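You operate a simulated robot arm through the tools that you are given. There is no shell and no other tool. Be economical: measure what you need, move in short steps, check, and stop when the job is done.

You run a simulated two-armed robot. Do the job below in one go: nothing can be reset, and whatever is moved stays where it is left.

## Task
Pick up the small brown carton with one hand, pass it to the other hand and put it on the shelf with the bins of the tall rack. Set down upright: small brown carton.

It is judged by the outcome, as a careful person would: the job done as asked, and still so three seconds after it is handed in. It fails if anything else is knocked over, pushed out of place, dropped, spilled or broken.

## Robot
Two 7-joint arms with two-finger parallel grippers on one trunk, on a base that drives. Base frame: it is fixed to the floor where the robot stands at the start and does not move with it; the origin is under the middle of the robot, x ahead of it, y to its left, z up. Lengths are in mm, angles in rad, forces in N, time in s.
The left shoulder is at the start at [51, 171, 1328], the right one opposite. With the tool pointing down near the work surface each hand reaches from about 100 to 700 mm from the robot's upright axis, wherever it stands, measured 20 degrees to its own side. Places, roughly: shelf with the bins of the tall rack [600, -100, 800]. Payload 4.4 kg a hand.
Tool frame (each hand has its own): the origin (TCP) lies between the finger pads and is the grasp point; the fingertips stand 23 mm ahead of it; z points along the fingers, y is the line along which they close. The gripper opens to 94 mm. The fingers are 38 mm wide and 10 mm thick; the gripper's body (54 by 96 mm) begins 39 mm behind the TCP.
Orientation is that of the tool frame in the base frame, as a unit quaternion [w, x, y, z]. With the fingers straight down and closing along the base's y, the tool's x points along the base's -x, its y along +y and its z along -z.

## Interface
- The arms move only by the tool move_arm. It takes "left_rows", "right_rows" or both (then of equal length, played together; a hand with none holds still); each is text: rows parted by semicolons, each of 7 numbers parted by spaces: the shift along the tool's x, y, z in units of 150 mm (1.0 is 150 mm), then the turn, a rotation vector about the tool's x, y, z in units of 60 degrees (1.0 is 60 degrees), then the gripper command, from -1 (shut) to 1 (fully open), values between in proportion. In form: tx ty tz wx wy wz jaw; .... A call has 1 to 8 rows; each row is the pose to reach, as a shift and turn from the pose commanded when the call began, along the tool's axes at that moment. A call with a number of a shift or a turn outside -1 to 1 is refused whole. A row lasts 0.2 s, in which the tool goes at most 50 mm and 0.15 rad; a call with a longer step from one row to the next is refused whole, and so is a gripper value outside its range. A pose out of reach is approached as far as the arm can. The call stops where the force on the tool passes 40 N (or 10 N more than at its start, if that is more) or the arm is blocked; 0.2 s more then pass. The fingers move at their own pace (about 72 mm/s each) and stop on an object; they squeeze with about 30 N. The grip force told is the motor's: it shows also when the fingers shut on nothing. Time passes only in rows, and 0.2 s behind the last, so rows that repeat a pose let the fingers close. It gives the time, the measured TCP pose, the force on the tool (base axes), the opening and the grip force at its end, in the units of the frame above (readings bear some noise), with the torque about the TCP (base axes, N m) and any sound that the robot's microphone picked up, and new pictures: "pictures" is both (left out), scene, wrist or none (wrist: the cameras of the hands that moved).
- Cameras (640 x 400 px; columns grow to the right, rows downward): "scene" is now at [130.5, -15.1, 1535.4]; the picture's right is [-0.02, -1.00, 0.00], its down [0.01, -0.00, -1.00] and it looks along [1.00, -0.02, 0.01] (base axes); focal length 214 px, centre (320, 200). "left" rides on the left gripper at [86, -16, -74] in its tool frame; the picture's right is [0.18, 0.98, 0.00], its down [-0.58, 0.11, -0.81] and it looks along [-0.79, 0.15, 0.59] (tool axes); focal length 243 px, centre (320, 200). "right" rides on the right gripper at [86, 16, -75] in its tool frame; the picture's right is [-0.18, 0.98, 0.00], its down [-0.58, -0.11, -0.81] and it looks along [-0.79, -0.15, 0.59] (tool axes); focal length 243 px, centre (320, 200). There is no depth. A picture from a camera that has moved, and an enlarged one, comes with that camera's place and axes in the base frame and with its lens. The place of the scene camera against the robot may be out by one fixed shift of up to 25 mm in any direction.
- lift_body(by): slides the trunk up (or, below 0, down) by that many mm; the arms and the scene camera ride with it, the base frame stays. It gives what a move gives, with no picture.
- roll_base(legs): drives the robot by 1 to 6 legs, each [ahead, left, turn to the left] in mm, mm and rad, along the robot's own axes; the way and the turn of a leg run together, so that a leg with both is an arc; at most 1500 mm and 3.142 rad a leg. The arms and the cameras ride along, it lands a little off, and it stops where it bumps. It gives what a move gives, and a new picture of the scene camera.
- pan_tilt(pan, tilt): turns the head with the scene camera to pan (to the left, within 1.396 rad either way) and tilt (down, from -0.506 to 1.204), counted from straight ahead of the robot. It gives what a move gives, and a new picture of the scene camera.
- enlarge(camera, box): a new picture of the part [left, top, right, bottom] of that camera's present view, enlarged. No time passes.
- finish_job(): hands the job in; it is judged then, once.

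Work in short steps. Places have to be worked out from the pictures, the camera data and where the tool is seen: move nearer, look again, correct. Check each grasp and each placing, and mend what went wrong. You have 120 turns and 260 pictures in all, those below and enlarged ones among them. Open the grippers and draw the arms clear of the work before you hand the job in, unless the task says otherwise; then end with one line.

The tools are called as name(argument=value, ...) on one line, values as JSON. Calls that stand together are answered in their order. move_arm: Moves the arms, as the interface text tells. Its arguments: {"type":"object","properties":{"left_rows":{"type":"string"},"right_rows":{"type":"string"},"pictures":{"type":"string","enum":["both","scene","wrist","none"]}},"required":[]} The other tools are called the same way: lift_body (by) slides the trunk up or down; roll_base (legs) drives the base; pan_tilt (pan, tilt) turns the head that bears the scene camera; enlarge (camera, box) takes an enlarged picture of a part of a camera's view; finish_job () hands the job in.

At the start:

```text
time_s: 0.0
left_ee_pos: [310.3, 61.2, 1739.9]
left_orientation: [0.0, 0.0, 1.0, 0.0]
left_contact_force: [-0.2, -0.9, 0.5]
left_torque: [-0.01, 0.01, -0.02]
left_width: 93.8
left_gripper_force: 0.1
right_ee_pos: [339.1, -187.1, 999.2]
right_orientation: [0.0, -0.001, 1.0, 0.0]
right_contact_force: [0.7, 1.0, -0.3]
right_torque: [-0.04, 0.02, -0.02]
right_width: 93.8
right_gripper_force: 0.1
trunk travel left (down, up): [-336.0, 52.0]
robot x, y, heading: [-1.2, 1.1, -0.006]
head pan, tilt: [-0.023, -0.014]
```

scene: 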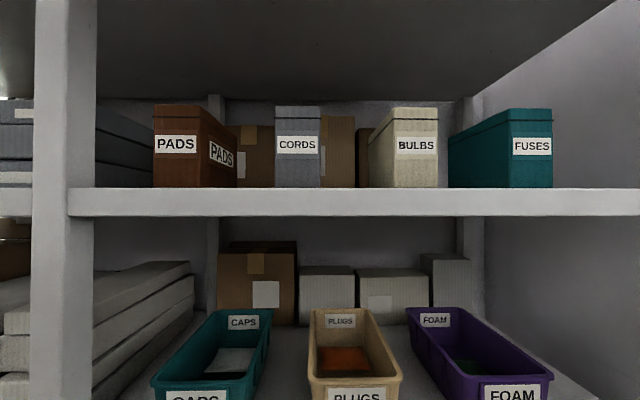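
right: 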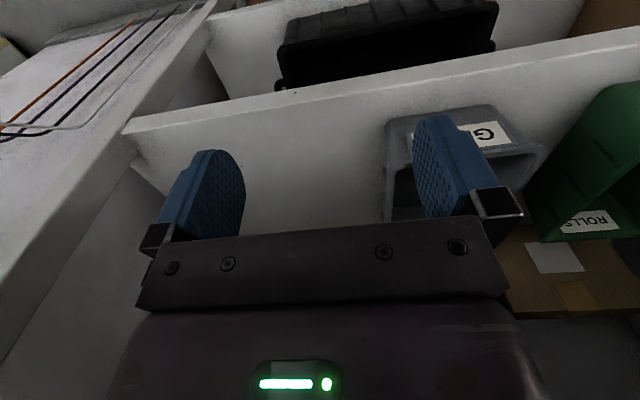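
left: 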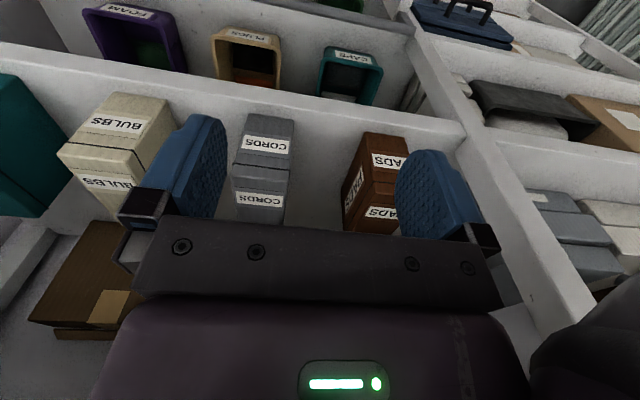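

I begin by looking around with the head: down first.

pan_tilt(pan=0, tilt=0.7)

pan_tilt(pan=0.9, tilt=0.5)

pan_tilt(pan=-0.9, tilt=0.5)

```text
time_s: 1.1
left_ee_pos: [311.0, 62.4, 1740.1]
left_orientation: [-0.001, 0.0, 1.0, 0.0]
left_contact_force: [1.1, 0.1, 0.4]
left_torque: [-0.03, 0.0, -0.01]
left_width: 93.8
left_gripper_force: 0.1
right_ee_pos: [340.5, -185.8, 999.6]
right_orientation: [-0.001, 0.0, 1.0, -0.001]
right_contact_force: [0.7, -0.4, 0.2]
right_torque: [0.02, -0.01, -0.01]
right_width: 94.0
right_gripper_force: 0.0
trunk travel left (down, up): [-336.0, 52.0]
robot x, y, heading: [3.5, 0.2, 0.001]
head pan, tilt: [0.0, 0.7]
camera scene: at [125.8, -13.1, 1470.4], right [0.0, -1.0, 0.0], down [-0.64, 0.0, -0.77], along [0.77, 0.0, -0.64], focal length 214 px, centre (320, 200)
```

scene: 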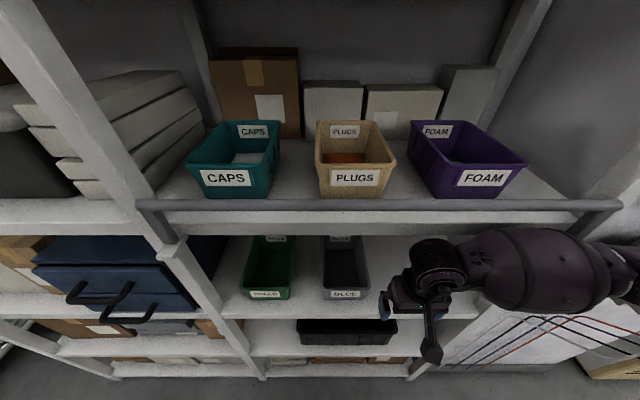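

```text
time_s: 2.3
left_ee_pos: [310.4, 62.7, 1739.9]
left_orientation: [0.0, 0.0, 1.0, 0.0]
left_contact_force: [-0.4, -0.5, 0.1]
left_torque: [0.01, -0.02, 0.0]
left_width: 94.1
left_gripper_force: 0.0
right_ee_pos: [339.7, -186.1, 1000.1]
right_orientation: [0.001, -0.001, 1.0, -0.001]
right_contact_force: [0.0, -0.3, 0.2]
right_torque: [-0.04, 0.03, -0.03]
right_width: 94.0
right_gripper_force: 0.0
trunk travel left (down, up): [-336.0, 52.0]
robot x, y, heading: [1.6, -0.5, 0.002]
head pan, tilt: [0.901, 0.499]
camera scene: at [97.4, 58.1, 1488.0], right [0.78, -0.62, 0.0], down [-0.3, -0.38, -0.88], along [0.55, 0.69, -0.48], focal length 214 px, centre (320, 200)
```

scene: 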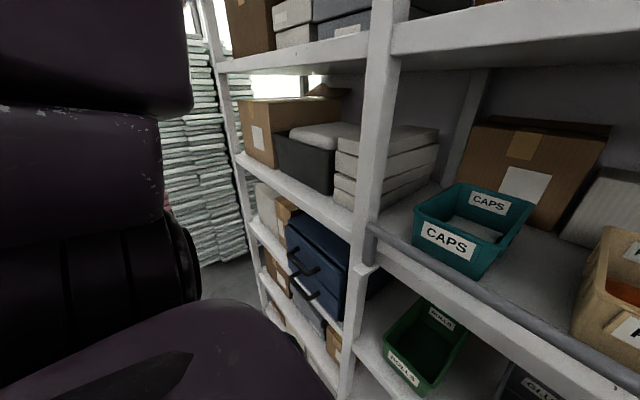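

```text
time_s: 4.1
left_ee_pos: [311.9, 62.4, 1740.7]
left_orientation: [0.0, 0.0, 1.0, -0.001]
left_contact_force: [-1.2, 0.2, -0.4]
left_torque: [-0.04, -0.01, -0.01]
left_width: 94.0
left_gripper_force: 0.1
right_ee_pos: [341.5, -188.1, 999.3]
right_orientation: [0.0, 0.0, 1.0, 0.0]
right_contact_force: [-0.1, 0.2, -0.2]
right_torque: [0.01, 0.04, -0.01]
right_width: 93.8
right_gripper_force: 0.0
trunk travel left (down, up): [-336.0, 52.0]
robot x, y, heading: [2.7, -0.2, 0.001]
head pan, tilt: [-0.901, 0.499]
camera scene: at [97.4, -84.4, 1488.0], right [-0.78, -0.62, 0.0], down [-0.3, 0.38, -0.88], along [0.55, -0.69, -0.48], focal length 214 px, centre (320, 200)
```

scene: 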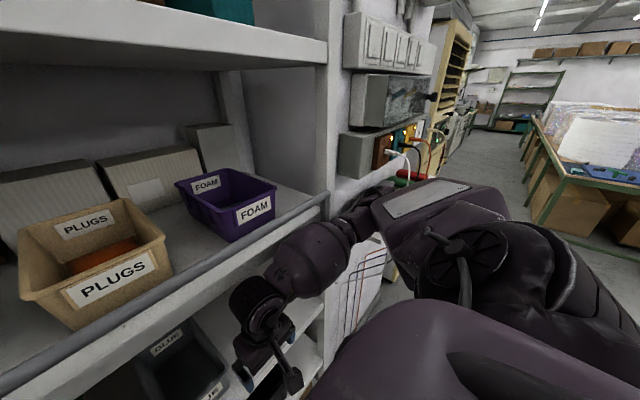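

The shelf structure needs measuring, and I still have to find the carton. I look further around.

pan_tilt(pan=1.39, tilt=0.4)

pan_tilt(pan=-1.39, tilt=0.5)

pan_tilt(pan=0.0, tilt=1.2)

```text
time_s: 6.2
left_ee_pos: [311.4, 61.6, 1740.6]
left_orientation: [0.0, 0.0, 1.0, 0.0]
left_contact_force: [0.0, 1.4, 0.0]
left_torque: [-0.01, 0.0, 0.03]
left_width: 93.8
left_gripper_force: 0.1
right_ee_pos: [341.5, -186.5, 1000.0]
right_orientation: [0.0, 0.001, 1.0, 0.001]
right_contact_force: [-0.8, -0.4, 0.0]
right_torque: [0.02, 0.02, 0.0]
right_width: 93.8
right_gripper_force: 0.1
trunk travel left (down, up): [-336.0, 52.0]
robot x, y, heading: [-2.1, 1.6, 0.005]
head pan, tilt: [1.389, 0.4]
camera scene: at [57.6, 78.0, 1497.1], right [0.98, -0.18, 0.0], down [-0.07, -0.38, -0.92], along [0.17, 0.91, -0.39], focal length 214 px, centre (320, 200)
```

scene: 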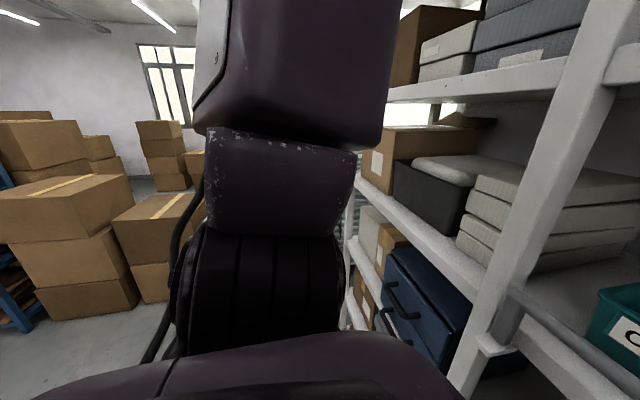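

```text
time_s: 8.7
left_ee_pos: [312.2, 62.3, 1739.6]
left_orientation: [0.0, 0.0, 1.0, 0.0]
left_contact_force: [0.3, 0.9, -0.1]
left_torque: [0.0, 0.0, 0.02]
left_width: 94.1
left_gripper_force: 0.0
right_ee_pos: [341.7, -185.8, 998.7]
right_orientation: [0.0, -0.001, 1.0, 0.0]
right_contact_force: [0.4, 1.1, -0.1]
right_torque: [0.0, -0.03, 0.01]
right_width: 94.1
right_gripper_force: 0.1
trunk travel left (down, up): [-336.0, 52.0]
robot x, y, heading: [-0.0, 6.6, -0.003]
head pan, tilt: [-1.389, 0.499]
camera scene: at [57.3, -102.6, 1488.0], right [-0.98, -0.18, 0.0], down [-0.09, 0.47, -0.88], along [0.16, -0.86, -0.48], focal length 214 px, centre (320, 200)
```

scene: 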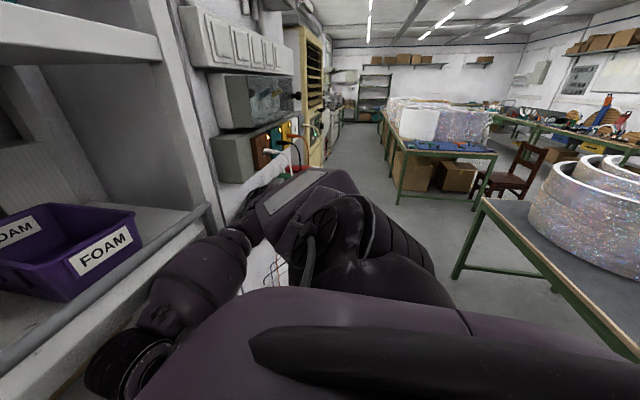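

```text
time_s: 10.2
left_ee_pos: [311.5, 60.9, 1740.1]
left_orientation: [0.0, 0.0, 1.0, 0.0]
left_contact_force: [-0.1, 0.0, 0.3]
left_torque: [0.04, -0.01, 0.02]
left_width: 94.0
left_gripper_force: 0.1
right_ee_pos: [340.4, -187.1, 999.9]
right_orientation: [0.0, -0.001, 1.0, -0.001]
right_contact_force: [-0.2, 1.2, 0.4]
right_torque: [0.03, -0.01, 0.01]
right_width: 94.2
right_gripper_force: 0.1
trunk travel left (down, up): [-336.0, 52.0]
robot x, y, heading: [2.1, -3.2, -0.001]
head pan, tilt: [0.0, 1.201]
camera scene: at [96.8, -13.2, 1434.3], right [0.0, -1.0, 0.0], down [-0.93, 0.0, -0.36], along [0.36, 0.0, -0.93], focal length 214 px, centre (320, 200)
```

scene: 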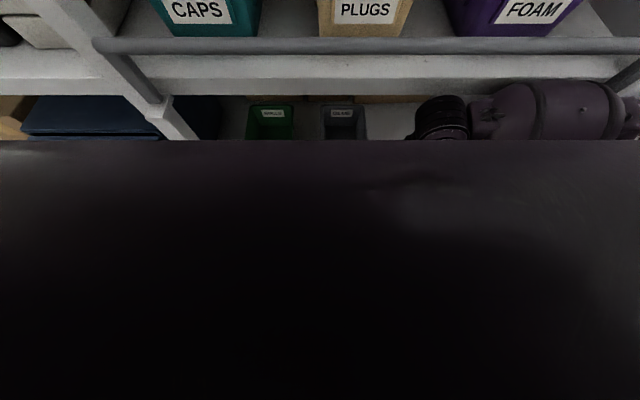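

The brown box "PADS" on the top shelf (beside CORDS, BULBS, FUSES) looks like the small brown carton. I look closer at it in both cameras.

pan_tilt(pan=0.3, tilt=-0.2)

enlarge(camera="left", box=[200, 80, 520, 280])

enlarge(camera="right", box=[100, 0, 640, 340])

```text
time_s: 11.7
left_ee_pos: [311.7, 62.6, 1740.3]
left_orientation: [0.0, 0.0, 1.0, 0.0]
left_contact_force: [0.1, -0.1, -0.4]
left_torque: [-0.03, -0.02, 0.03]
left_width: 94.0
left_gripper_force: 0.0
right_ee_pos: [340.6, -187.1, 1001.2]
right_orientation: [0.0, 0.001, 1.0, 0.0]
right_contact_force: [-0.5, -0.3, 0.0]
right_torque: [-0.01, 0.03, 0.04]
right_width: 93.7
right_gripper_force: 0.1
trunk travel left (down, up): [-336.0, 52.0]
robot x, y, heading: [-3.6, 1.2, 0.001]
head pan, tilt: [0.3, -0.201]
camera scene: at [120.4, 11.5, 1551.5], right [0.3, -0.96, 0.0], down [0.19, 0.06, -0.98], along [0.94, 0.29, 0.2], focal length 214 px, centre (320, 200)
```

scene: 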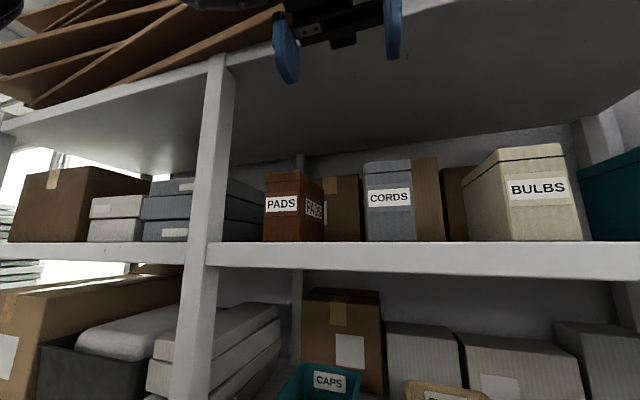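

```text
2.00 times, centred on (360, 180) of left
camera zoom: at [225.1, 46.1, 1814.0], right [-0.18, 0.98, 0.0], down [0.58, 0.11, 0.81], along [0.79, 0.15, -0.59], focal length 485 px, centre (240, 240)
```

zoom: 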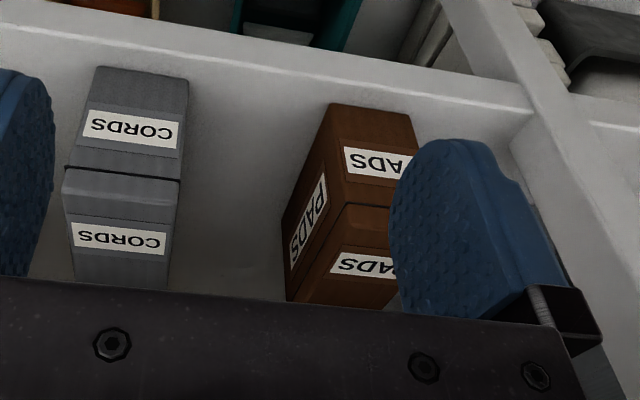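

```text
1.18 times, centred on (370, 170) of right
camera zoom: at [254.2, -171.0, 1073.4], right [0.18, 0.98, 0.0], down [0.58, -0.11, 0.81], along [0.79, -0.15, -0.59], focal length 285 px, centre (261, 235)
```

zoom: 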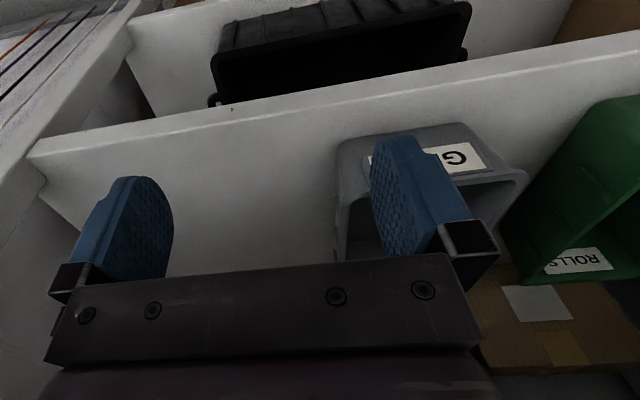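

PADS sits at roughly x 414–543, y 142–199, z 1552–1640. I plan to grip it with the left hand from the front, pitched slightly down, so I first turn the left hand toward forward and shift it left.

move_arm(left_rows="0.02 0.1 0.04 0 -0.14 0 1;0.04 0.2 0.08 0 -0.28 0 1;0.06 0.3 0.12 0 -0.42 0 1;0.08 0.4 0.16 0 -0.56 0 1;0.1 0.5 0.2 0 -0.7 0 1;0.12 0.6 0.24 0 -0.84 0 1;0.14 0.72 0.27 0 -0.98 0 1")

```text
time_s: 13.3
left_ee_pos: [290.5, 173.1, 1699.7]
left_orientation: [0.493, -0.001, 0.87, 0.0]
left_contact_force: [-1.1, 0.2, 0.2]
left_torque: [0.0, 0.0, -0.02]
left_width: 94.0
left_gripper_force: 0.1
right_ee_pos: [340.1, -186.5, 1000.1]
right_orientation: [-0.001, 0.0, 1.0, -0.001]
right_contact_force: [0.0, -0.2, 0.5]
right_torque: [-0.02, -0.01, -0.02]
right_width: 94.2
right_gripper_force: 0.0
trunk travel left (down, up): [-336.0, 52.0]
robot x, y, heading: [2.6, -1.9, 0.004]
head pan, tilt: [0.3, -0.201]
camera scene: at [120.0, 12.9, 1551.6], right [0.3, -0.96, 0.0], down [0.19, 0.06, -0.98], along [0.94, 0.29, 0.2], focal length 214 px, centre (320, 200)
camera left: at [182.1, 156.8, 1663.5], right [-0.1, 0.98, -0.16], down [-0.39, 0.11, 0.91], along [0.91, 0.15, 0.38], focal length 243 px, centre (320, 200)
```

scene: 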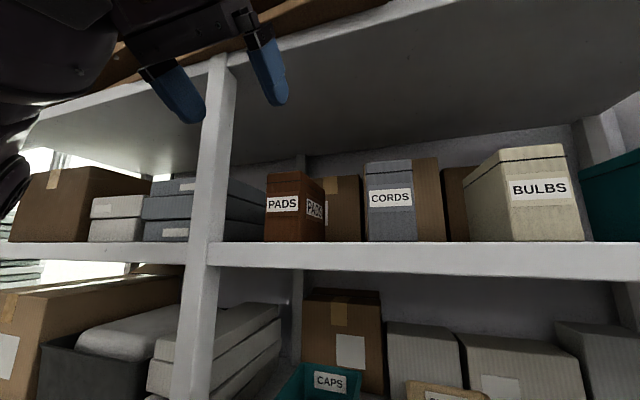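
left: 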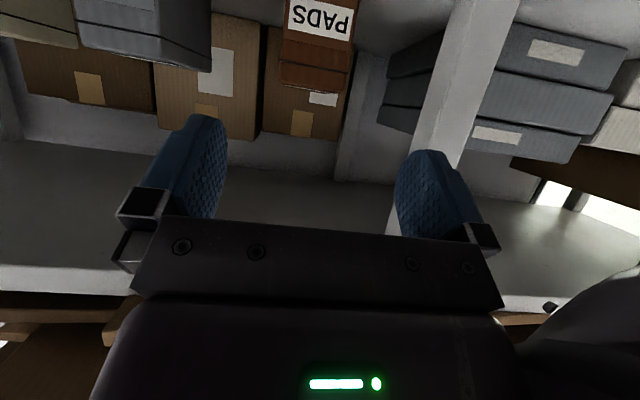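

Box top reads z≈1655 and its y centre≈174. I move the left hand to a pre-grasp in front of it at z≈1612, pitch about 23° down.

move_arm(left_rows="0.08 0 0.16 0 -0.03 0 1;0.15 0 0.32 0 -0.06 0 1;0.23 0.005 0.48 0 -0.1 0 1;0.297 0.007 0.645 0 -0.13 0 1")

pan_tilt(pan=0.5, tilt=-0.1)

```text
time_s: 14.3
left_ee_pos: [350.5, 171.0, 1612.2]
left_orientation: [0.548, 0.0, 0.836, 0.0]
left_contact_force: [0.5, -0.1, -0.3]
left_torque: [-0.01, -0.02, -0.01]
left_width: 93.8
left_gripper_force: 0.0
right_ee_pos: [341.6, -186.0, 999.5]
right_orientation: [-0.001, 0.0, 1.0, 0.0]
right_contact_force: [0.5, 0.8, -0.3]
right_torque: [0.01, 0.0, 0.03]
right_width: 94.0
right_gripper_force: 0.0
trunk travel left (down, up): [-336.0, 52.0]
robot x, y, heading: [-0.0, 1.4, -0.001]
head pan, tilt: [0.3, -0.201]
camera scene: at [120.9, 11.7, 1551.5], right [0.3, -0.96, 0.0], down [0.19, 0.06, -0.98], along [0.94, 0.29, 0.2], focal length 214 px, centre (320, 200)
camera left: at [247.0, 155.4, 1561.2], right [-0.07, 0.98, -0.17], down [-0.51, 0.11, 0.85], along [0.86, 0.15, 0.49], focal length 243 px, centre (320, 200)
```

scene: 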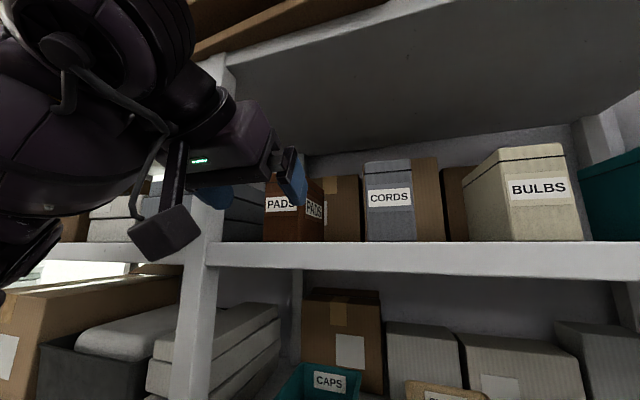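
left: 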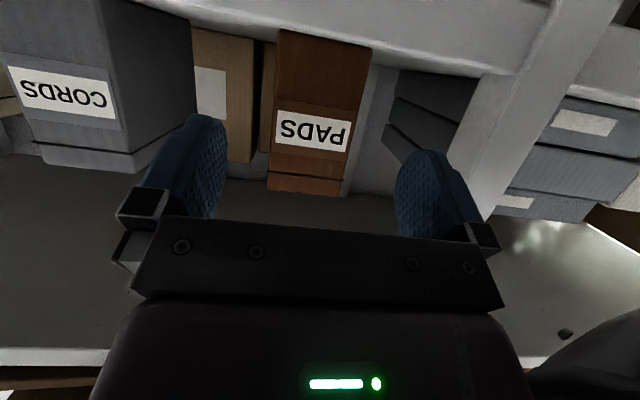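

```text
time_s: 15.1
left_ee_pos: [348.4, 171.7, 1611.7]
left_orientation: [0.549, 0.0, 0.836, 0.0]
left_contact_force: [0.1, 0.4, 0.2]
left_torque: [-0.02, 0.02, -0.02]
left_width: 94.0
left_gripper_force: 0.0
right_ee_pos: [341.1, -187.1, 999.3]
right_orientation: [0.001, 0.0, 1.0, 0.0]
right_contact_force: [-0.4, 0.2, -0.1]
right_torque: [-0.03, 0.02, -0.02]
right_width: 94.0
right_gripper_force: 0.1
trunk travel left (down, up): [-336.0, 52.0]
robot x, y, heading: [0.2, -1.1, -0.004]
head pan, tilt: [0.499, -0.099]
camera scene: at [117.3, 28.5, 1543.0], right [0.48, -0.88, 0.0], down [0.09, 0.05, -0.99], along [0.87, 0.48, 0.1], focal length 214 px, centre (320, 200)
```

scene: 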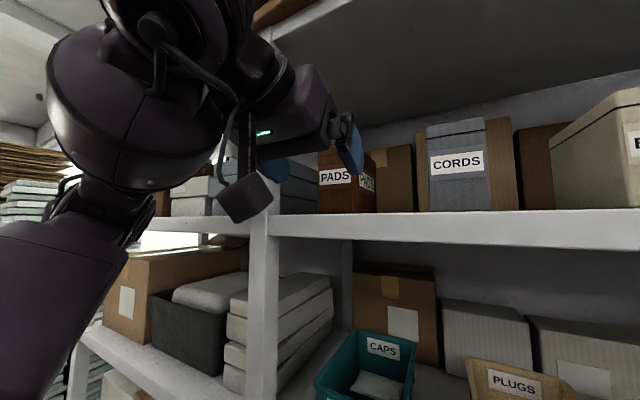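

The box front is at x≈423, y 142–203, shelf top z≈1551. I advance the open left hand so the fingers straddle it (TCP to about x 445, z 1608).

move_arm(left_rows="-0.06 0.003 0.15 0 -0.05 0 1;-0.12 0.006 0.3 0 -0.09 0 1;-0.18 0.01 0.46 0 -0.09 0 1;-0.235 0.01 0.6 0 -0.09 0 1")

```text
time_s: 16.1
left_ee_pos: [447.0, 174.0, 1607.8]
left_orientation: [0.588, -0.001, 0.809, 0.001]
left_contact_force: [0.0, 0.3, -0.3]
left_torque: [0.02, 0.0, 0.01]
left_width: 94.0
left_gripper_force: 0.1
right_ee_pos: [340.4, -186.6, 999.9]
right_orientation: [0.0, 0.001, 1.0, 0.0]
right_contact_force: [-0.5, 0.4, -0.7]
right_torque: [0.01, 0.0, 0.04]
right_width: 93.9
right_gripper_force: 0.0
trunk travel left (down, up): [-336.0, 52.0]
robot x, y, heading: [-1.1, -1.6, -0.001]
head pan, tilt: [0.499, -0.099]
camera scene: at [117.5, 28.7, 1542.9], right [0.48, -0.88, 0.0], down [0.09, 0.05, -1.0], along [0.87, 0.48, 0.1], focal length 214 px, centre (320, 200)
camera left: at [349.7, 157.0, 1548.6], right [-0.06, 0.98, -0.18], down [-0.59, 0.11, 0.8], along [0.81, 0.15, 0.57], focal length 243 px, centre (320, 200)
```

scene: 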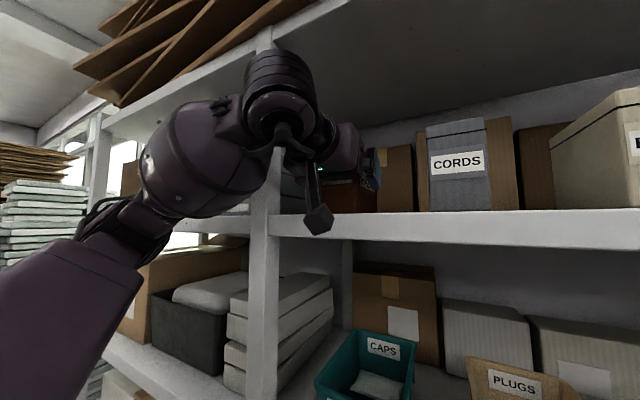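
left: 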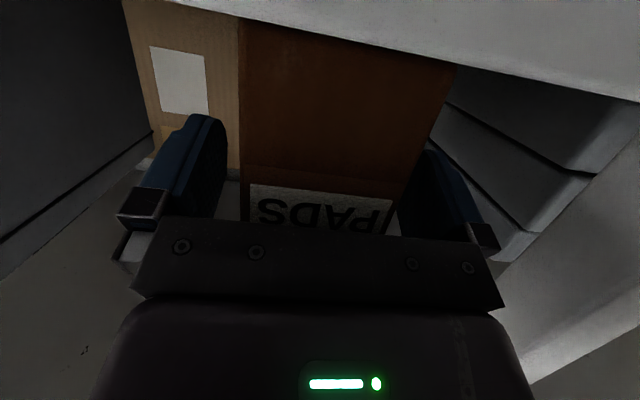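

The box sits between the pads (y≈144–203 against TCP y 174). I close the left gripper in place.

move_arm(left_rows="0 0 0 0 0 0 -1;0 0 0 0 0 0 -1;0 0 0 0 0 0 -1;0 0 0 0 0 0 -1")

```text
time_s: 17.1
left_ee_pos: [447.1, 172.3, 1608.3]
left_orientation: [0.587, -0.001, 0.809, 0.0]
left_contact_force: [0.8, -0.4, 0.4]
left_torque: [0.08, 0.0, -0.08]
left_width: 57.9
left_gripper_force: 29.9
right_ee_pos: [340.9, -187.2, 1000.1]
right_orientation: [0.0, 0.001, 1.0, 0.0]
right_contact_force: [0.2, 0.2, -0.1]
right_torque: [0.01, 0.02, 0.0]
right_width: 94.0
right_gripper_force: 0.1
trunk travel left (down, up): [-336.0, 52.0]
robot x, y, heading: [-0.7, -1.1, -0.002]
head pan, tilt: [0.499, -0.099]
camera scene: at [117.5, 28.5, 1542.9], right [0.48, -0.88, 0.0], down [0.09, 0.05, -1.0], along [0.87, 0.48, 0.1], focal length 214 px, centre (320, 200)
camera left: at [349.4, 156.8, 1548.7], right [-0.06, 0.98, -0.18], down [-0.59, 0.11, 0.8], along [0.81, 0.15, 0.57], focal length 243 px, centre (320, 200)
```

scene: 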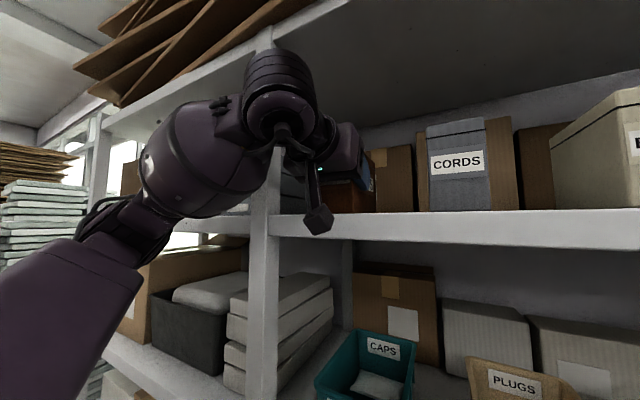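
left: 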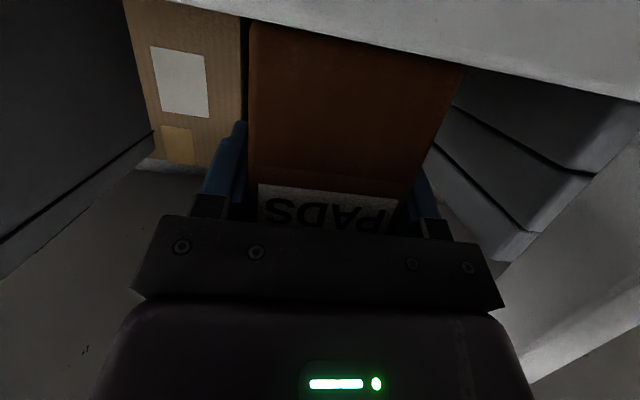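

Firm grip at 58 mm. I lift straight up 25 mm and check.

move_arm(left_rows="-0.053 0 -0.017 0 0 0 -1;-0.106 0 -0.035 0 0 0 -1;-0.158 0 -0.052 0 0 0 -1;-0.158 0 -0.052 0 0 0 -1")

```text
time_s: 18.1
left_ee_pos: [447.7, 172.8, 1632.1]
left_orientation: [0.587, 0.0, 0.809, 0.0]
left_contact_force: [-0.8, -0.1, -2.4]
left_torque: [-0.01, 0.11, 0.01]
left_width: 58.0
left_gripper_force: 30.1
right_ee_pos: [341.4, -186.8, 1000.4]
right_orientation: [0.0, 0.0, 1.0, 0.0]
right_contact_force: [0.2, -0.3, 0.5]
right_torque: [0.02, 0.01, -0.02]
right_width: 94.1
right_gripper_force: 0.1
trunk travel left (down, up): [-336.0, 52.0]
robot x, y, heading: [2.1, -2.1, -0.002]
head pan, tilt: [0.499, -0.099]
camera scene: at [117.5, 28.8, 1542.9], right [0.48, -0.88, 0.0], down [0.09, 0.05, -1.0], along [0.87, 0.48, 0.1], focal length 214 px, centre (320, 200)
camera left: at [349.6, 156.8, 1573.2], right [-0.06, 0.98, -0.18], down [-0.59, 0.11, 0.8], along [0.81, 0.15, 0.57], focal length 243 px, centre (320, 200)
```

scene: 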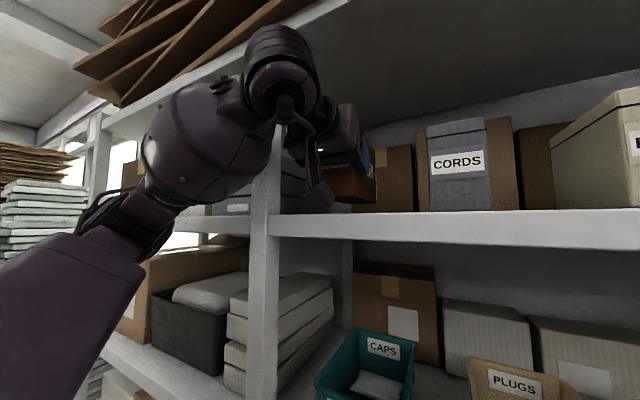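
left: 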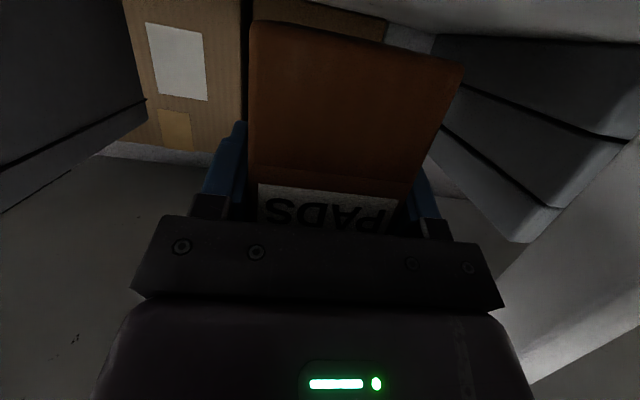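

The carton lifted cleanly (~2.4 N). I back the base straight out 400 mm so both hands have room in front of the rack.

roll_base(legs=[[-400, 0, 0]])

```text
time_s: 20.6
left_ee_pos: [47.4, 172.0, 1632.8]
left_orientation: [0.588, 0.002, 0.809, -0.002]
left_contact_force: [-0.8, 0.0, -1.2]
left_torque: [0.02, 0.07, -0.02]
left_width: 57.8
left_gripper_force: 30.2
right_ee_pos: [-61.6, -187.6, 1000.0]
right_orientation: [0.0, 0.002, 1.0, 0.0]
right_contact_force: [-0.2, -0.1, 0.2]
right_torque: [0.0, 0.01, 0.02]
right_width: 94.1
right_gripper_force: 0.0
trunk travel left (down, up): [-336.0, 52.0]
robot x, y, heading: [-401.1, 0.2, -0.004]
head pan, tilt: [0.499, -0.099]
camera scene: at [-283.6, 28.9, 1543.0], right [0.48, -0.88, 0.0], down [0.09, 0.05, -0.99], along [0.88, 0.47, 0.1], focal length 214 px, centre (320, 200)
```

scene: 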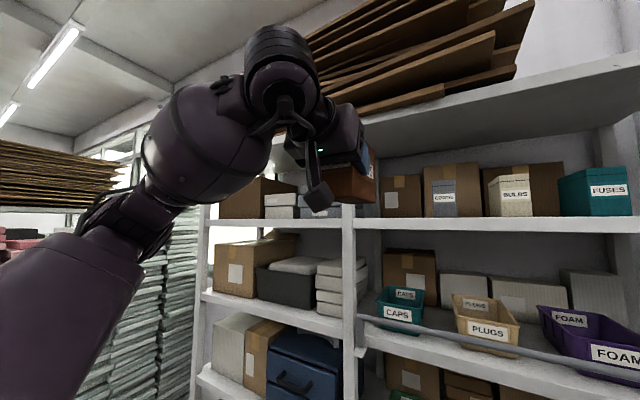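

Now a wider look at the rack's lower shelves to confirm which one is meant.

pan_tilt(pan=-0.1, tilt=0.55)

```text
time_s: 21.6
left_ee_pos: [47.1, 172.0, 1632.5]
left_orientation: [0.588, 0.001, 0.809, -0.001]
left_contact_force: [0.3, 0.0, -1.7]
left_torque: [0.01, 0.05, 0.02]
left_width: 57.6
left_gripper_force: 29.9
right_ee_pos: [-60.4, -187.5, 1000.3]
right_orientation: [0.0, 0.002, 1.0, 0.0]
right_contact_force: [0.0, 0.0, -1.1]
right_torque: [0.01, -0.01, -0.03]
right_width: 93.9
right_gripper_force: 0.0
trunk travel left (down, up): [-336.0, 52.0]
robot x, y, heading: [-398.9, -0.6, -0.004]
head pan, tilt: [-0.099, 0.55]
camera scene: at [-270.3, -21.7, 1483.5], right [-0.1, -0.99, 0.0], down [-0.52, 0.05, -0.85], along [0.85, -0.09, -0.52], focal length 214 px, centre (320, 200)
```

scene: 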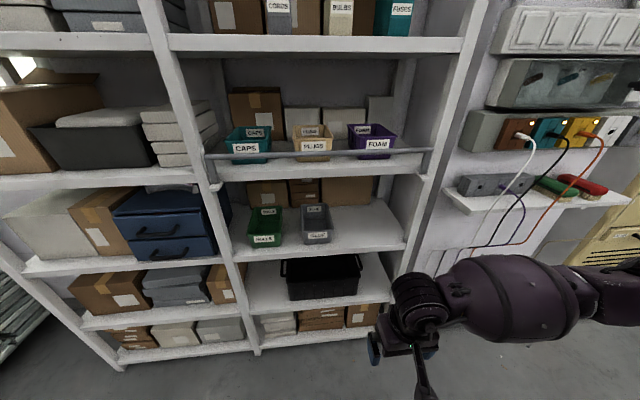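

The ROLLS/GLUE shelf comes out at z≈797, matching the told place, with free room to the right of GLUE. Now I bring the left hand down and turn it to the right for a head-on handover.

move_arm(left_rows="0.11 -0.017 0.036 0.119 0 0.039 -1;0.222 -0.033 0.072 0.237 0 0.077 -1;0.333 -0.05 0.108 0.356 0 0.116 -1;0.443 -0.067 0.145 0.475 0 0.155 -1;0.554 -0.083 0.181 0.594 0 0.194 -1;0.665 -0.1 0.217 0.712 0 0.232 -1;0.776 -0.117 0.253 0.831 0 0.271 -1;0.887 -0.133 0.289 0.95 0 0.31 -1", pictures="scene")

```text
time_s: 23.4
left_ee_pos: [48.6, 151.3, 1493.5]
left_orientation: [0.509, 0.406, 0.7, -0.294]
left_contact_force: [-0.2, -0.9, -2.4]
left_torque: [0.05, 0.06, 0.0]
left_width: 57.8
left_gripper_force: 29.8
right_ee_pos: [-59.5, -188.3, 998.6]
right_orientation: [0.0, 0.001, 1.0, 0.0]
right_contact_force: [0.5, -0.4, 0.5]
right_torque: [-0.04, -0.02, 0.02]
right_width: 94.0
right_gripper_force: 0.0
trunk travel left (down, up): [-336.0, 52.0]
robot x, y, heading: [-401.2, 1.1, -0.004]
head pan, tilt: [-0.099, 0.55]
camera scene: at [-269.5, -21.4, 1483.3], right [-0.1, -0.99, 0.0], down [-0.52, 0.05, -0.85], along [0.85, -0.09, -0.52], focal length 214 px, centre (320, 200)
```

scene: 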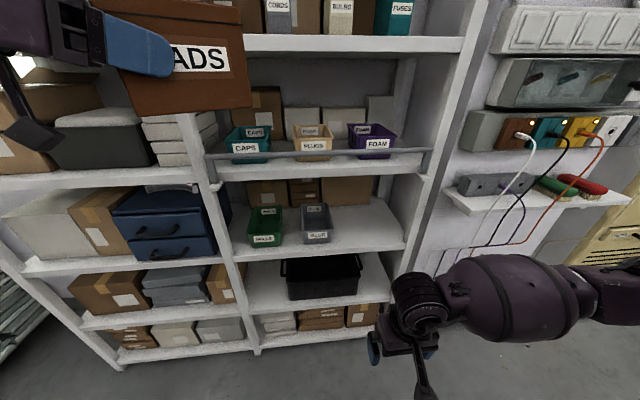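

Going well. I continue lowering/turning the left hand while pitching the right hand up to point forward and raising it.

move_arm(left_rows="0.114 -0.045 0.079 0.068 0 0.022 -1;0.229 -0.09 0.159 0.136 0 0.044 -1;0.343 -0.135 0.238 0.204 0 0.066 -1;0.457 -0.18 0.317 0.271 0 0.089 -1;0.571 -0.225 0.396 0.339 0 0.111 -1;0.686 -0.27 0.476 0.407 0 0.133 -1;0.8 -0.315 0.555 0.475 0 0.155 -1", right_rows="0 0 -0.1 0 -0.14 0 1;0 0 -0.2 0 -0.28 0 1;0 0 -0.3 0 -0.42 0 1;0 0 -0.4 0 -0.56 0 1;0 0 -0.5 0 -0.7 0 1;0 0 -0.6 0 -0.84 0 1;0 0 -0.667 0 -0.98 0 1", pictures="scene")

```text
time_s: 25.0
left_ee_pos: [-27.0, 102.5, 1411.4]
left_orientation: [0.427, 0.552, 0.599, -0.393]
left_contact_force: [-1.6, 1.2, -2.7]
left_torque: [0.04, 0.01, 0.01]
left_width: 57.6
left_gripper_force: 29.7
left hand out of reach, approached as far as the arm can: row 3, 4, 5, 6, 7
right_ee_pos: [-13.4, -168.6, 1041.9]
right_orientation: [0.327, -0.003, 0.945, 0.0]
right_contact_force: [0.4, 1.4, 0.3]
right_torque: [-0.12, 0.02, -0.08]
right_width: 94.0
right_gripper_force: 0.1
right hand out of reach, approached as far as the arm can: row 2, 3, 4, 5, 6, 7
trunk travel left (down, up): [-336.0, 52.0]
robot x, y, heading: [-403.7, 0.9, -0.005]
head pan, tilt: [-0.099, 0.55]
camera scene: at [-270.7, -13.7, 1483.4], right [-0.1, -0.99, 0.01], down [-0.52, 0.05, -0.85], along [0.85, -0.09, -0.52], focal length 214 px, centre (320, 200)
```

scene: 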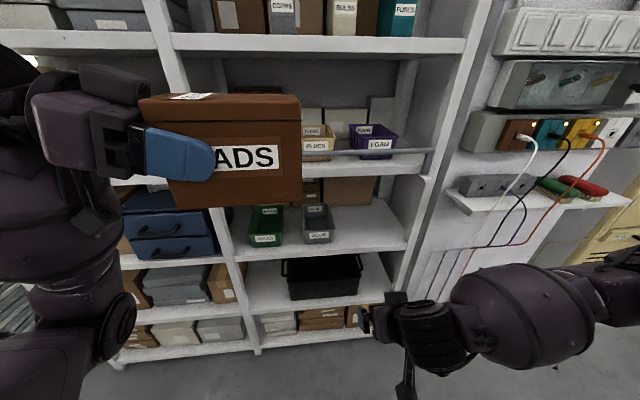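

Left's turn is done (pointing ~85° right) though short of position; the right hand hit limits rising while pitching. I test how the right hand behaves with a small lowering and pitch-back move, and glance at the present state.

move_arm(left_rows="0 0 0 0 0 0 -1;0 0 0 0 0 0 -1", right_rows="0 0 0 0 0 0 1;0 0 0 0 0 0 1", pictures="wrist")

```text
time_s: 25.6
left_ee_pos: [-30.2, 83.9, 1412.8]
left_orientation: [0.422, 0.557, 0.588, -0.407]
left_contact_force: [-0.3, -0.1, -1.8]
left_torque: [0.12, 0.01, 0.0]
left_width: 57.7
left_gripper_force: 29.8
right_ee_pos: [-13.7, -177.3, 1039.6]
right_orientation: [0.327, 0.0, 0.945, 0.003]
right_contact_force: [0.3, -0.2, 0.0]
right_torque: [0.03, -0.01, 0.04]
right_width: 93.9
right_gripper_force: 0.0
trunk travel left (down, up): [-336.0, 52.0]
robot x, y, heading: [-404.6, -2.6, -0.004]
head pan, tilt: [-0.099, 0.55]
camera right: at [-127.5, -160.9, 1044.1], right [0.14, 0.98, 0.12], down [-0.04, -0.11, 0.99], along [0.99, -0.15, 0.02], focal length 243 px, centre (320, 200)
camera left: at [-51.8, 181.6, 1353.8], right [0.98, 0.11, -0.18], down [0.09, 0.59, 0.8], along [0.19, -0.8, 0.57], focal length 243 px, centre (320, 200)
```

right: 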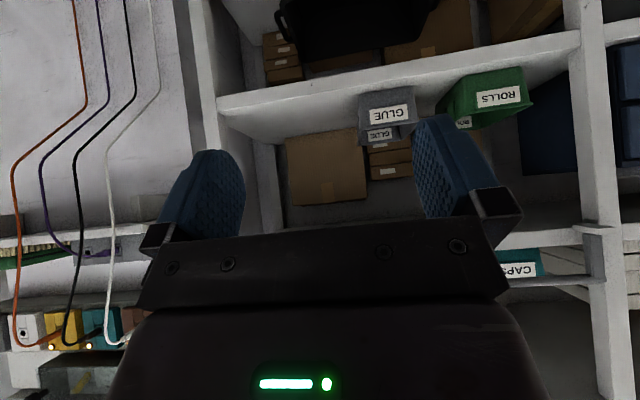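
left: 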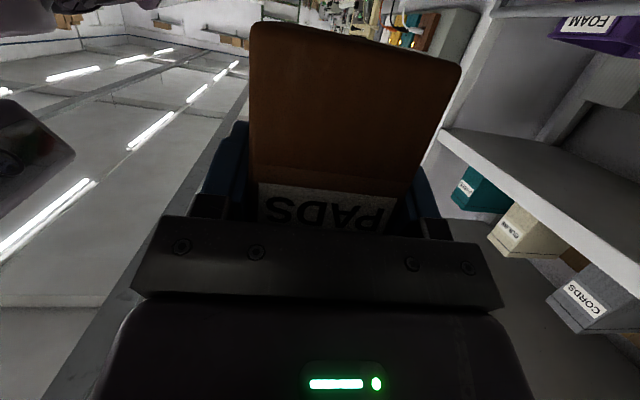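

Shelf area right of GLUE is confirmed empty. I try lowering the left hand another 100 mm while yawing the right hand toward the left and raising it.

move_arm(left_rows="0.08 0 0.027 0 0 0 -1;0.16 0 0.055 0 0 0 -1;0.24 0 0.083 0 0 0 -1;0.32 0 0.11 0 0 0 -1;0.4 0 0.137 0 0 0 -1;0.48 0 0.165 0 0 0 -1;0.56 0 0.192 0 0 0 -1;0.633 0 0.22 0 0 0 -1", right_rows="0 0 0 -0.077 0 -0.098 1;0 0 0 -0.154 0 -0.197 1;0 0 0 -0.231 0 -0.295 1;0 0 0 -0.308 0 -0.394 1;0 0 0 -0.385 0 -0.492 1;0 0 0 -0.462 0 -0.591 1;0 0 0 -0.539 0 -0.69 1;0 0 0 -0.616 0 -0.788 1", pictures="scene")

```text
time_s: 27.4
left_ee_pos: [-37.2, 91.5, 1398.7]
left_orientation: [0.42, 0.555, 0.592, -0.406]
left_contact_force: [0.0, 0.6, -2.2]
left_torque: [0.07, -0.02, 0.01]
left_width: 57.9
left_gripper_force: 29.8
left hand out of reach, approached as far as the arm can: row 1, 2, 3, 4, 5, 6, 7, 8
right_ee_pos: [-15.0, -170.8, 1041.5]
right_orientation: [0.283, -0.475, 0.817, 0.164]
right_contact_force: [0.2, -0.3, 0.0]
right_torque: [0.03, 0.0, -0.02]
right_width: 94.1
right_gripper_force: 0.1
trunk travel left (down, up): [-336.0, 52.0]
robot x, y, heading: [-398.5, -2.3, -0.0]
head pan, tilt: [-0.099, 0.55]
camera scene: at [-270.1, -21.5, 1483.4], right [-0.1, -0.99, 0.0], down [-0.52, 0.05, -0.85], along [0.85, -0.09, -0.52], focal length 214 px, centre (320, 200)
```

scene: 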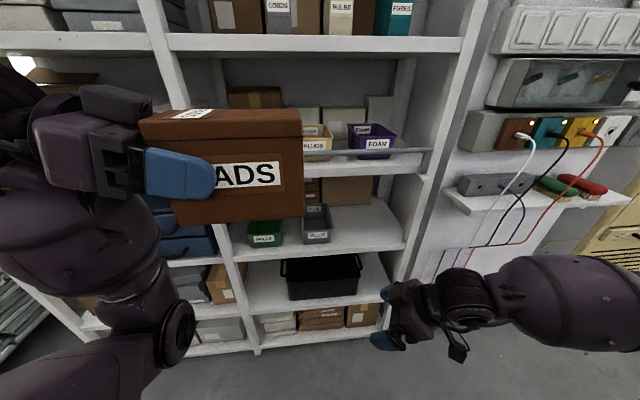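

Both elbows look folded too tight, so I take both hands further forward: left forward then down, right forward, up and finishing its turn.

move_arm(left_rows="-0.008 0.24 0.011 0 0 0 -1;-0.015 0.48 0.022 0 0 0 -1;-0.022 0.72 0.033 0 0 0 -1;-0.03 0.965 0.045 0 0 0 -1;0.19 0.968 0.12 0 0 0 -1;0.41 0.97 0.19 0 0 0 -1;0.63 0.974 0.265 0 0 0 -1;0.855 0.978 0.341 0 0 0 -1", right_rows="-0.093 -0.091 -0.065 -0.042 0 -0.054 1;-0.186 -0.183 -0.13 -0.085 0 -0.108 1;-0.279 -0.274 -0.194 -0.127 0 -0.162 1;-0.372 -0.365 -0.259 -0.17 0 -0.217 1;-0.466 -0.457 -0.324 -0.212 0 -0.271 1;-0.559 -0.548 -0.389 -0.254 0 -0.325 1;-0.652 -0.64 -0.453 -0.297 0 -0.379 1;-0.745 -0.731 -0.518 -0.339 0 -0.433 1", pictures="scene")

```text
time_s: 29.2
left_ee_pos: [-28.8, 91.2, 1414.1]
left_orientation: [0.423, 0.556, 0.588, -0.408]
left_contact_force: [0.1, 0.7, -2.8]
left_torque: [0.08, -0.01, -0.01]
left_width: 57.6
left_gripper_force: 30.4
left hand out of reach, approached as far as the arm can: row 1, 2, 3, 4, 5, 6, 7, 8
right_ee_pos: [107.8, -163.8, 1153.3]
right_orientation: [-0.227, 0.686, -0.649, -0.237]
right_contact_force: [-0.4, -0.4, 0.6]
right_torque: [0.0, 0.0, 0.01]
right_width: 94.0
right_gripper_force: 0.1
right hand out of reach, approached as far as the arm can: row 5, 6, 7, 8
trunk travel left (down, up): [-336.0, 52.0]
robot x, y, heading: [-399.7, 0.1, -0.0]
head pan, tilt: [-0.099, 0.55]
camera scene: at [-269.8, -19.8, 1483.3], right [-0.1, -0.99, 0.0], down [-0.52, 0.05, -0.85], along [0.85, -0.09, -0.52], focal length 214 px, centre (320, 200)
```

scene: 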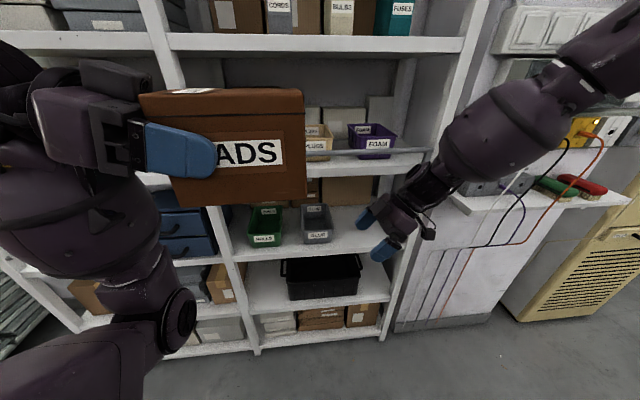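

The left's limit is the yaw, not distance. I turn it back to about 60° right while going forward, to regain freedom, then will lower it.

move_arm(left_rows="0.01 0.136 -0.04 -0.107 0 -0.036 -1;0.023 0.27 -0.08 -0.214 0 -0.072 -1;0.035 0.41 -0.12 -0.32 0 -0.107 -1;0.047 0.543 -0.164 -0.427 0 -0.143 -1;0.047 0.543 -0.164 -0.427 0 -0.143 -1", pictures="none")

```text
time_s: 30.4
left_ee_pos: [50.6, 112.0, 1417.8]
left_orientation: [0.505, 0.402, 0.704, -0.297]
left_contact_force: [0.2, -0.9, -2.2]
left_torque: [0.06, 0.03, -0.02]
left_width: 57.5
left_gripper_force: 29.9
right_ee_pos: [106.2, -165.7, 1154.1]
right_orientation: [-0.229, 0.686, -0.649, -0.238]
right_contact_force: [0.0, 0.0, -0.6]
right_torque: [0.01, -0.03, -0.01]
right_width: 94.0
right_gripper_force: 0.0
trunk travel left (down, up): [-336.0, 52.0]
robot x, y, heading: [-397.7, 2.0, -0.006]
head pan, tilt: [-0.099, 0.55]
```

Left is free again at yaw −60°. I lower it 140 mm and go 60 mm forward.

move_arm(left_rows="0.165 0.07 0.096 0 0 0 -1;0.33 0.14 0.192 0 0 0 -1;0.495 0.208 0.289 0 0 0 -1;0.66 0.277 0.385 0 0 0 -1;0.825 0.346 0.481 0 0 0 -1", pictures="scene")

```text
time_s: 31.6
left_ee_pos: [112.9, 110.8, 1277.9]
left_orientation: [0.504, 0.403, 0.704, -0.297]
left_contact_force: [0.0, -0.7, -1.7]
left_torque: [0.05, 0.05, 0.01]
left_width: 57.7
left_gripper_force: 30.2
right_ee_pos: [106.5, -165.7, 1152.9]
right_orientation: [-0.228, 0.686, -0.649, -0.238]
right_contact_force: [-0.4, -0.2, 0.0]
right_torque: [0.01, 0.01, -0.02]
right_width: 94.0
right_gripper_force: 0.1
trunk travel left (down, up): [-336.0, 52.0]
robot x, y, heading: [-402.3, 1.8, -0.002]
head pan, tilt: [-0.099, 0.55]
camera scene: at [-270.0, -21.7, 1483.4], right [-0.1, -0.99, 0.0], down [-0.52, 0.05, -0.85], along [0.85, -0.09, -0.52], focal length 214 px, centre (320, 200)
```

scene: 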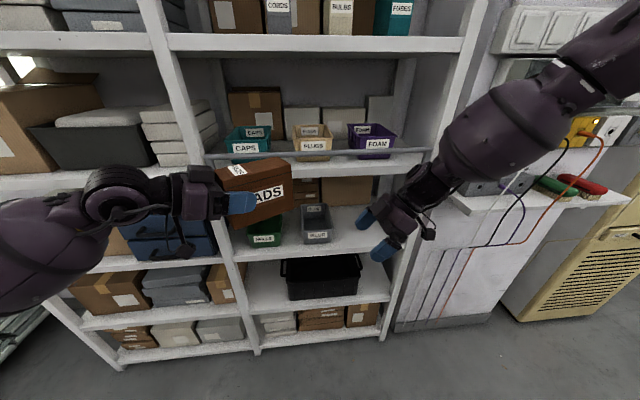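

Good posture. I turn the left another 20° in place and see whether it now holds.

move_arm(left_rows="0 0 0 0.106 0 0.034 -1;0 0 0 0.211 0 0.069 -1;0 0 0 0.317 0 0.103 -1", pictures="none")

```text
time_s: 32.4
left_ee_pos: [111.3, 109.8, 1277.9]
left_orientation: [0.496, 0.423, 0.692, -0.311]
left_contact_force: [0.5, 0.1, -1.8]
left_torque: [0.08, 0.03, 0.01]
left_width: 57.9
left_gripper_force: 29.9
left hand out of reach, approached as far as the arm can: row 1, 2, 3
right_ee_pos: [106.7, -165.4, 1153.7]
right_orientation: [-0.228, 0.686, -0.649, -0.237]
right_contact_force: [-0.1, -0.5, 0.1]
right_torque: [0.02, 0.0, -0.01]
right_width: 93.8
right_gripper_force: 0.1
trunk travel left (down, up): [-336.0, 52.0]
robot x, y, heading: [-400.1, -0.4, -0.001]
head pan, tilt: [-0.099, 0.55]
```

Left is limited to about −63.5°, fine. I raise the right hand and yaw it ~23° more so it opposes the carton's direction.

move_arm(right_rows="-0.113 -0.067 -0.149 -0.049 0 -0.061 1;-0.225 -0.134 -0.297 -0.097 0 -0.123 1;-0.338 -0.2 -0.446 -0.146 0 -0.184 1;-0.45 -0.27 -0.594 -0.194 0 -0.246 1;-0.563 -0.336 -0.743 -0.243 0 -0.307 1", pictures="scene")

```text
time_s: 33.6
left_ee_pos: [111.6, 110.4, 1277.3]
left_orientation: [0.495, 0.423, 0.691, -0.313]
left_contact_force: [0.0, -0.2, -1.6]
left_torque: [0.07, 0.01, -0.02]
left_width: 57.8
left_gripper_force: 29.8
right_ee_pos: [179.4, -107.5, 1288.8]
right_orientation: [-0.179, 0.802, -0.494, -0.283]
right_contact_force: [1.1, -0.1, 1.2]
right_torque: [-0.01, -0.04, 0.01]
right_width: 94.3
right_gripper_force: 0.1
right hand out of reach, approached as far as the arm can: row 1, 2, 3, 4, 5
trunk travel left (down, up): [-336.0, 52.0]
robot x, y, heading: [-400.5, 0.5, -0.005]
head pan, tilt: [-0.099, 0.55]
camera scene: at [-270.3, -21.6, 1483.4], right [-0.1, -0.99, 0.0], down [-0.52, 0.05, -0.85], along [0.85, -0.09, -0.52], focal length 214 px, centre (320, 200)
```

scene: 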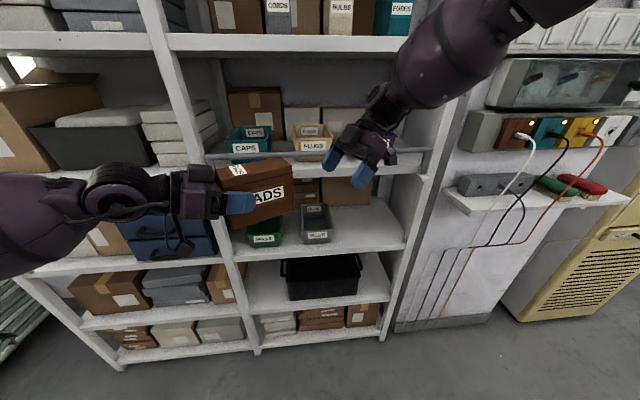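

The right orientation now opposes the carton nicely. I raise it straight up ~77 mm before going over.

move_arm(right_rows="-0.108 0 -0.132 0 0 0 1;-0.216 0 -0.265 0 0 0 1;-0.324 0 -0.397 0 0 0 1;-0.324 0 -0.397 0 0 0 1", pictures="both")

```text
time_s: 34.6
left_ee_pos: [113.0, 110.1, 1278.0]
left_orientation: [0.495, 0.423, 0.692, -0.312]
left_contact_force: [0.2, 0.6, -2.4]
left_torque: [0.07, 0.06, -0.02]
left_width: 57.8
left_gripper_force: 29.6
right_ee_pos: [179.2, -97.6, 1363.5]
right_orientation: [-0.174, 0.803, -0.496, -0.28]
right_contact_force: [0.6, -1.1, 0.3]
right_torque: [0.04, 0.01, -0.01]
right_width: 93.5
right_gripper_force: 0.0
right hand out of reach, approached as far as the arm can: row 1, 2, 3, 4
trunk travel left (down, up): [-336.0, 52.0]
robot x, y, heading: [-401.5, 2.8, -0.004]
head pan, tilt: [-0.099, 0.55]
camera scene: at [-269.7, -22.1, 1483.3], right [-0.1, -0.99, 0.0], down [-0.52, 0.05, -0.85], along [0.85, -0.09, -0.52], focal length 214 px, centre (320, 200)
camera right: at [216.5, -206.1, 1367.7], right [-0.94, -0.31, 0.11], down [0.12, 0.01, 0.99], along [-0.31, 0.95, 0.03], focal length 243 px, centre (320, 200)
```

scene: 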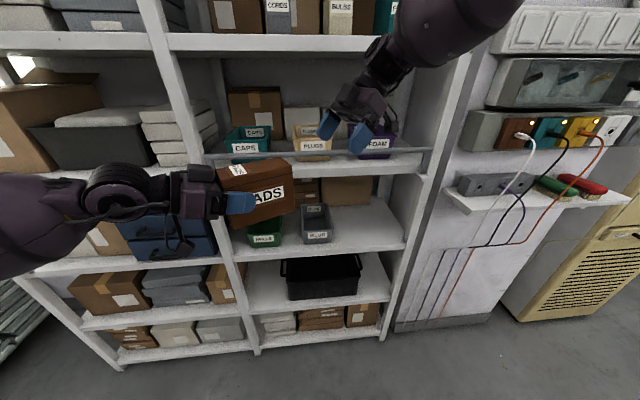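
right: 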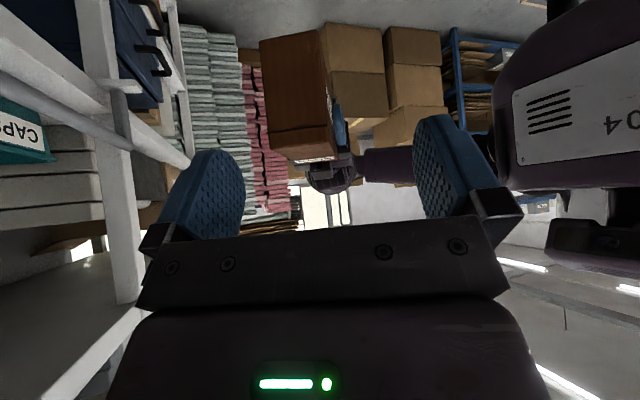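

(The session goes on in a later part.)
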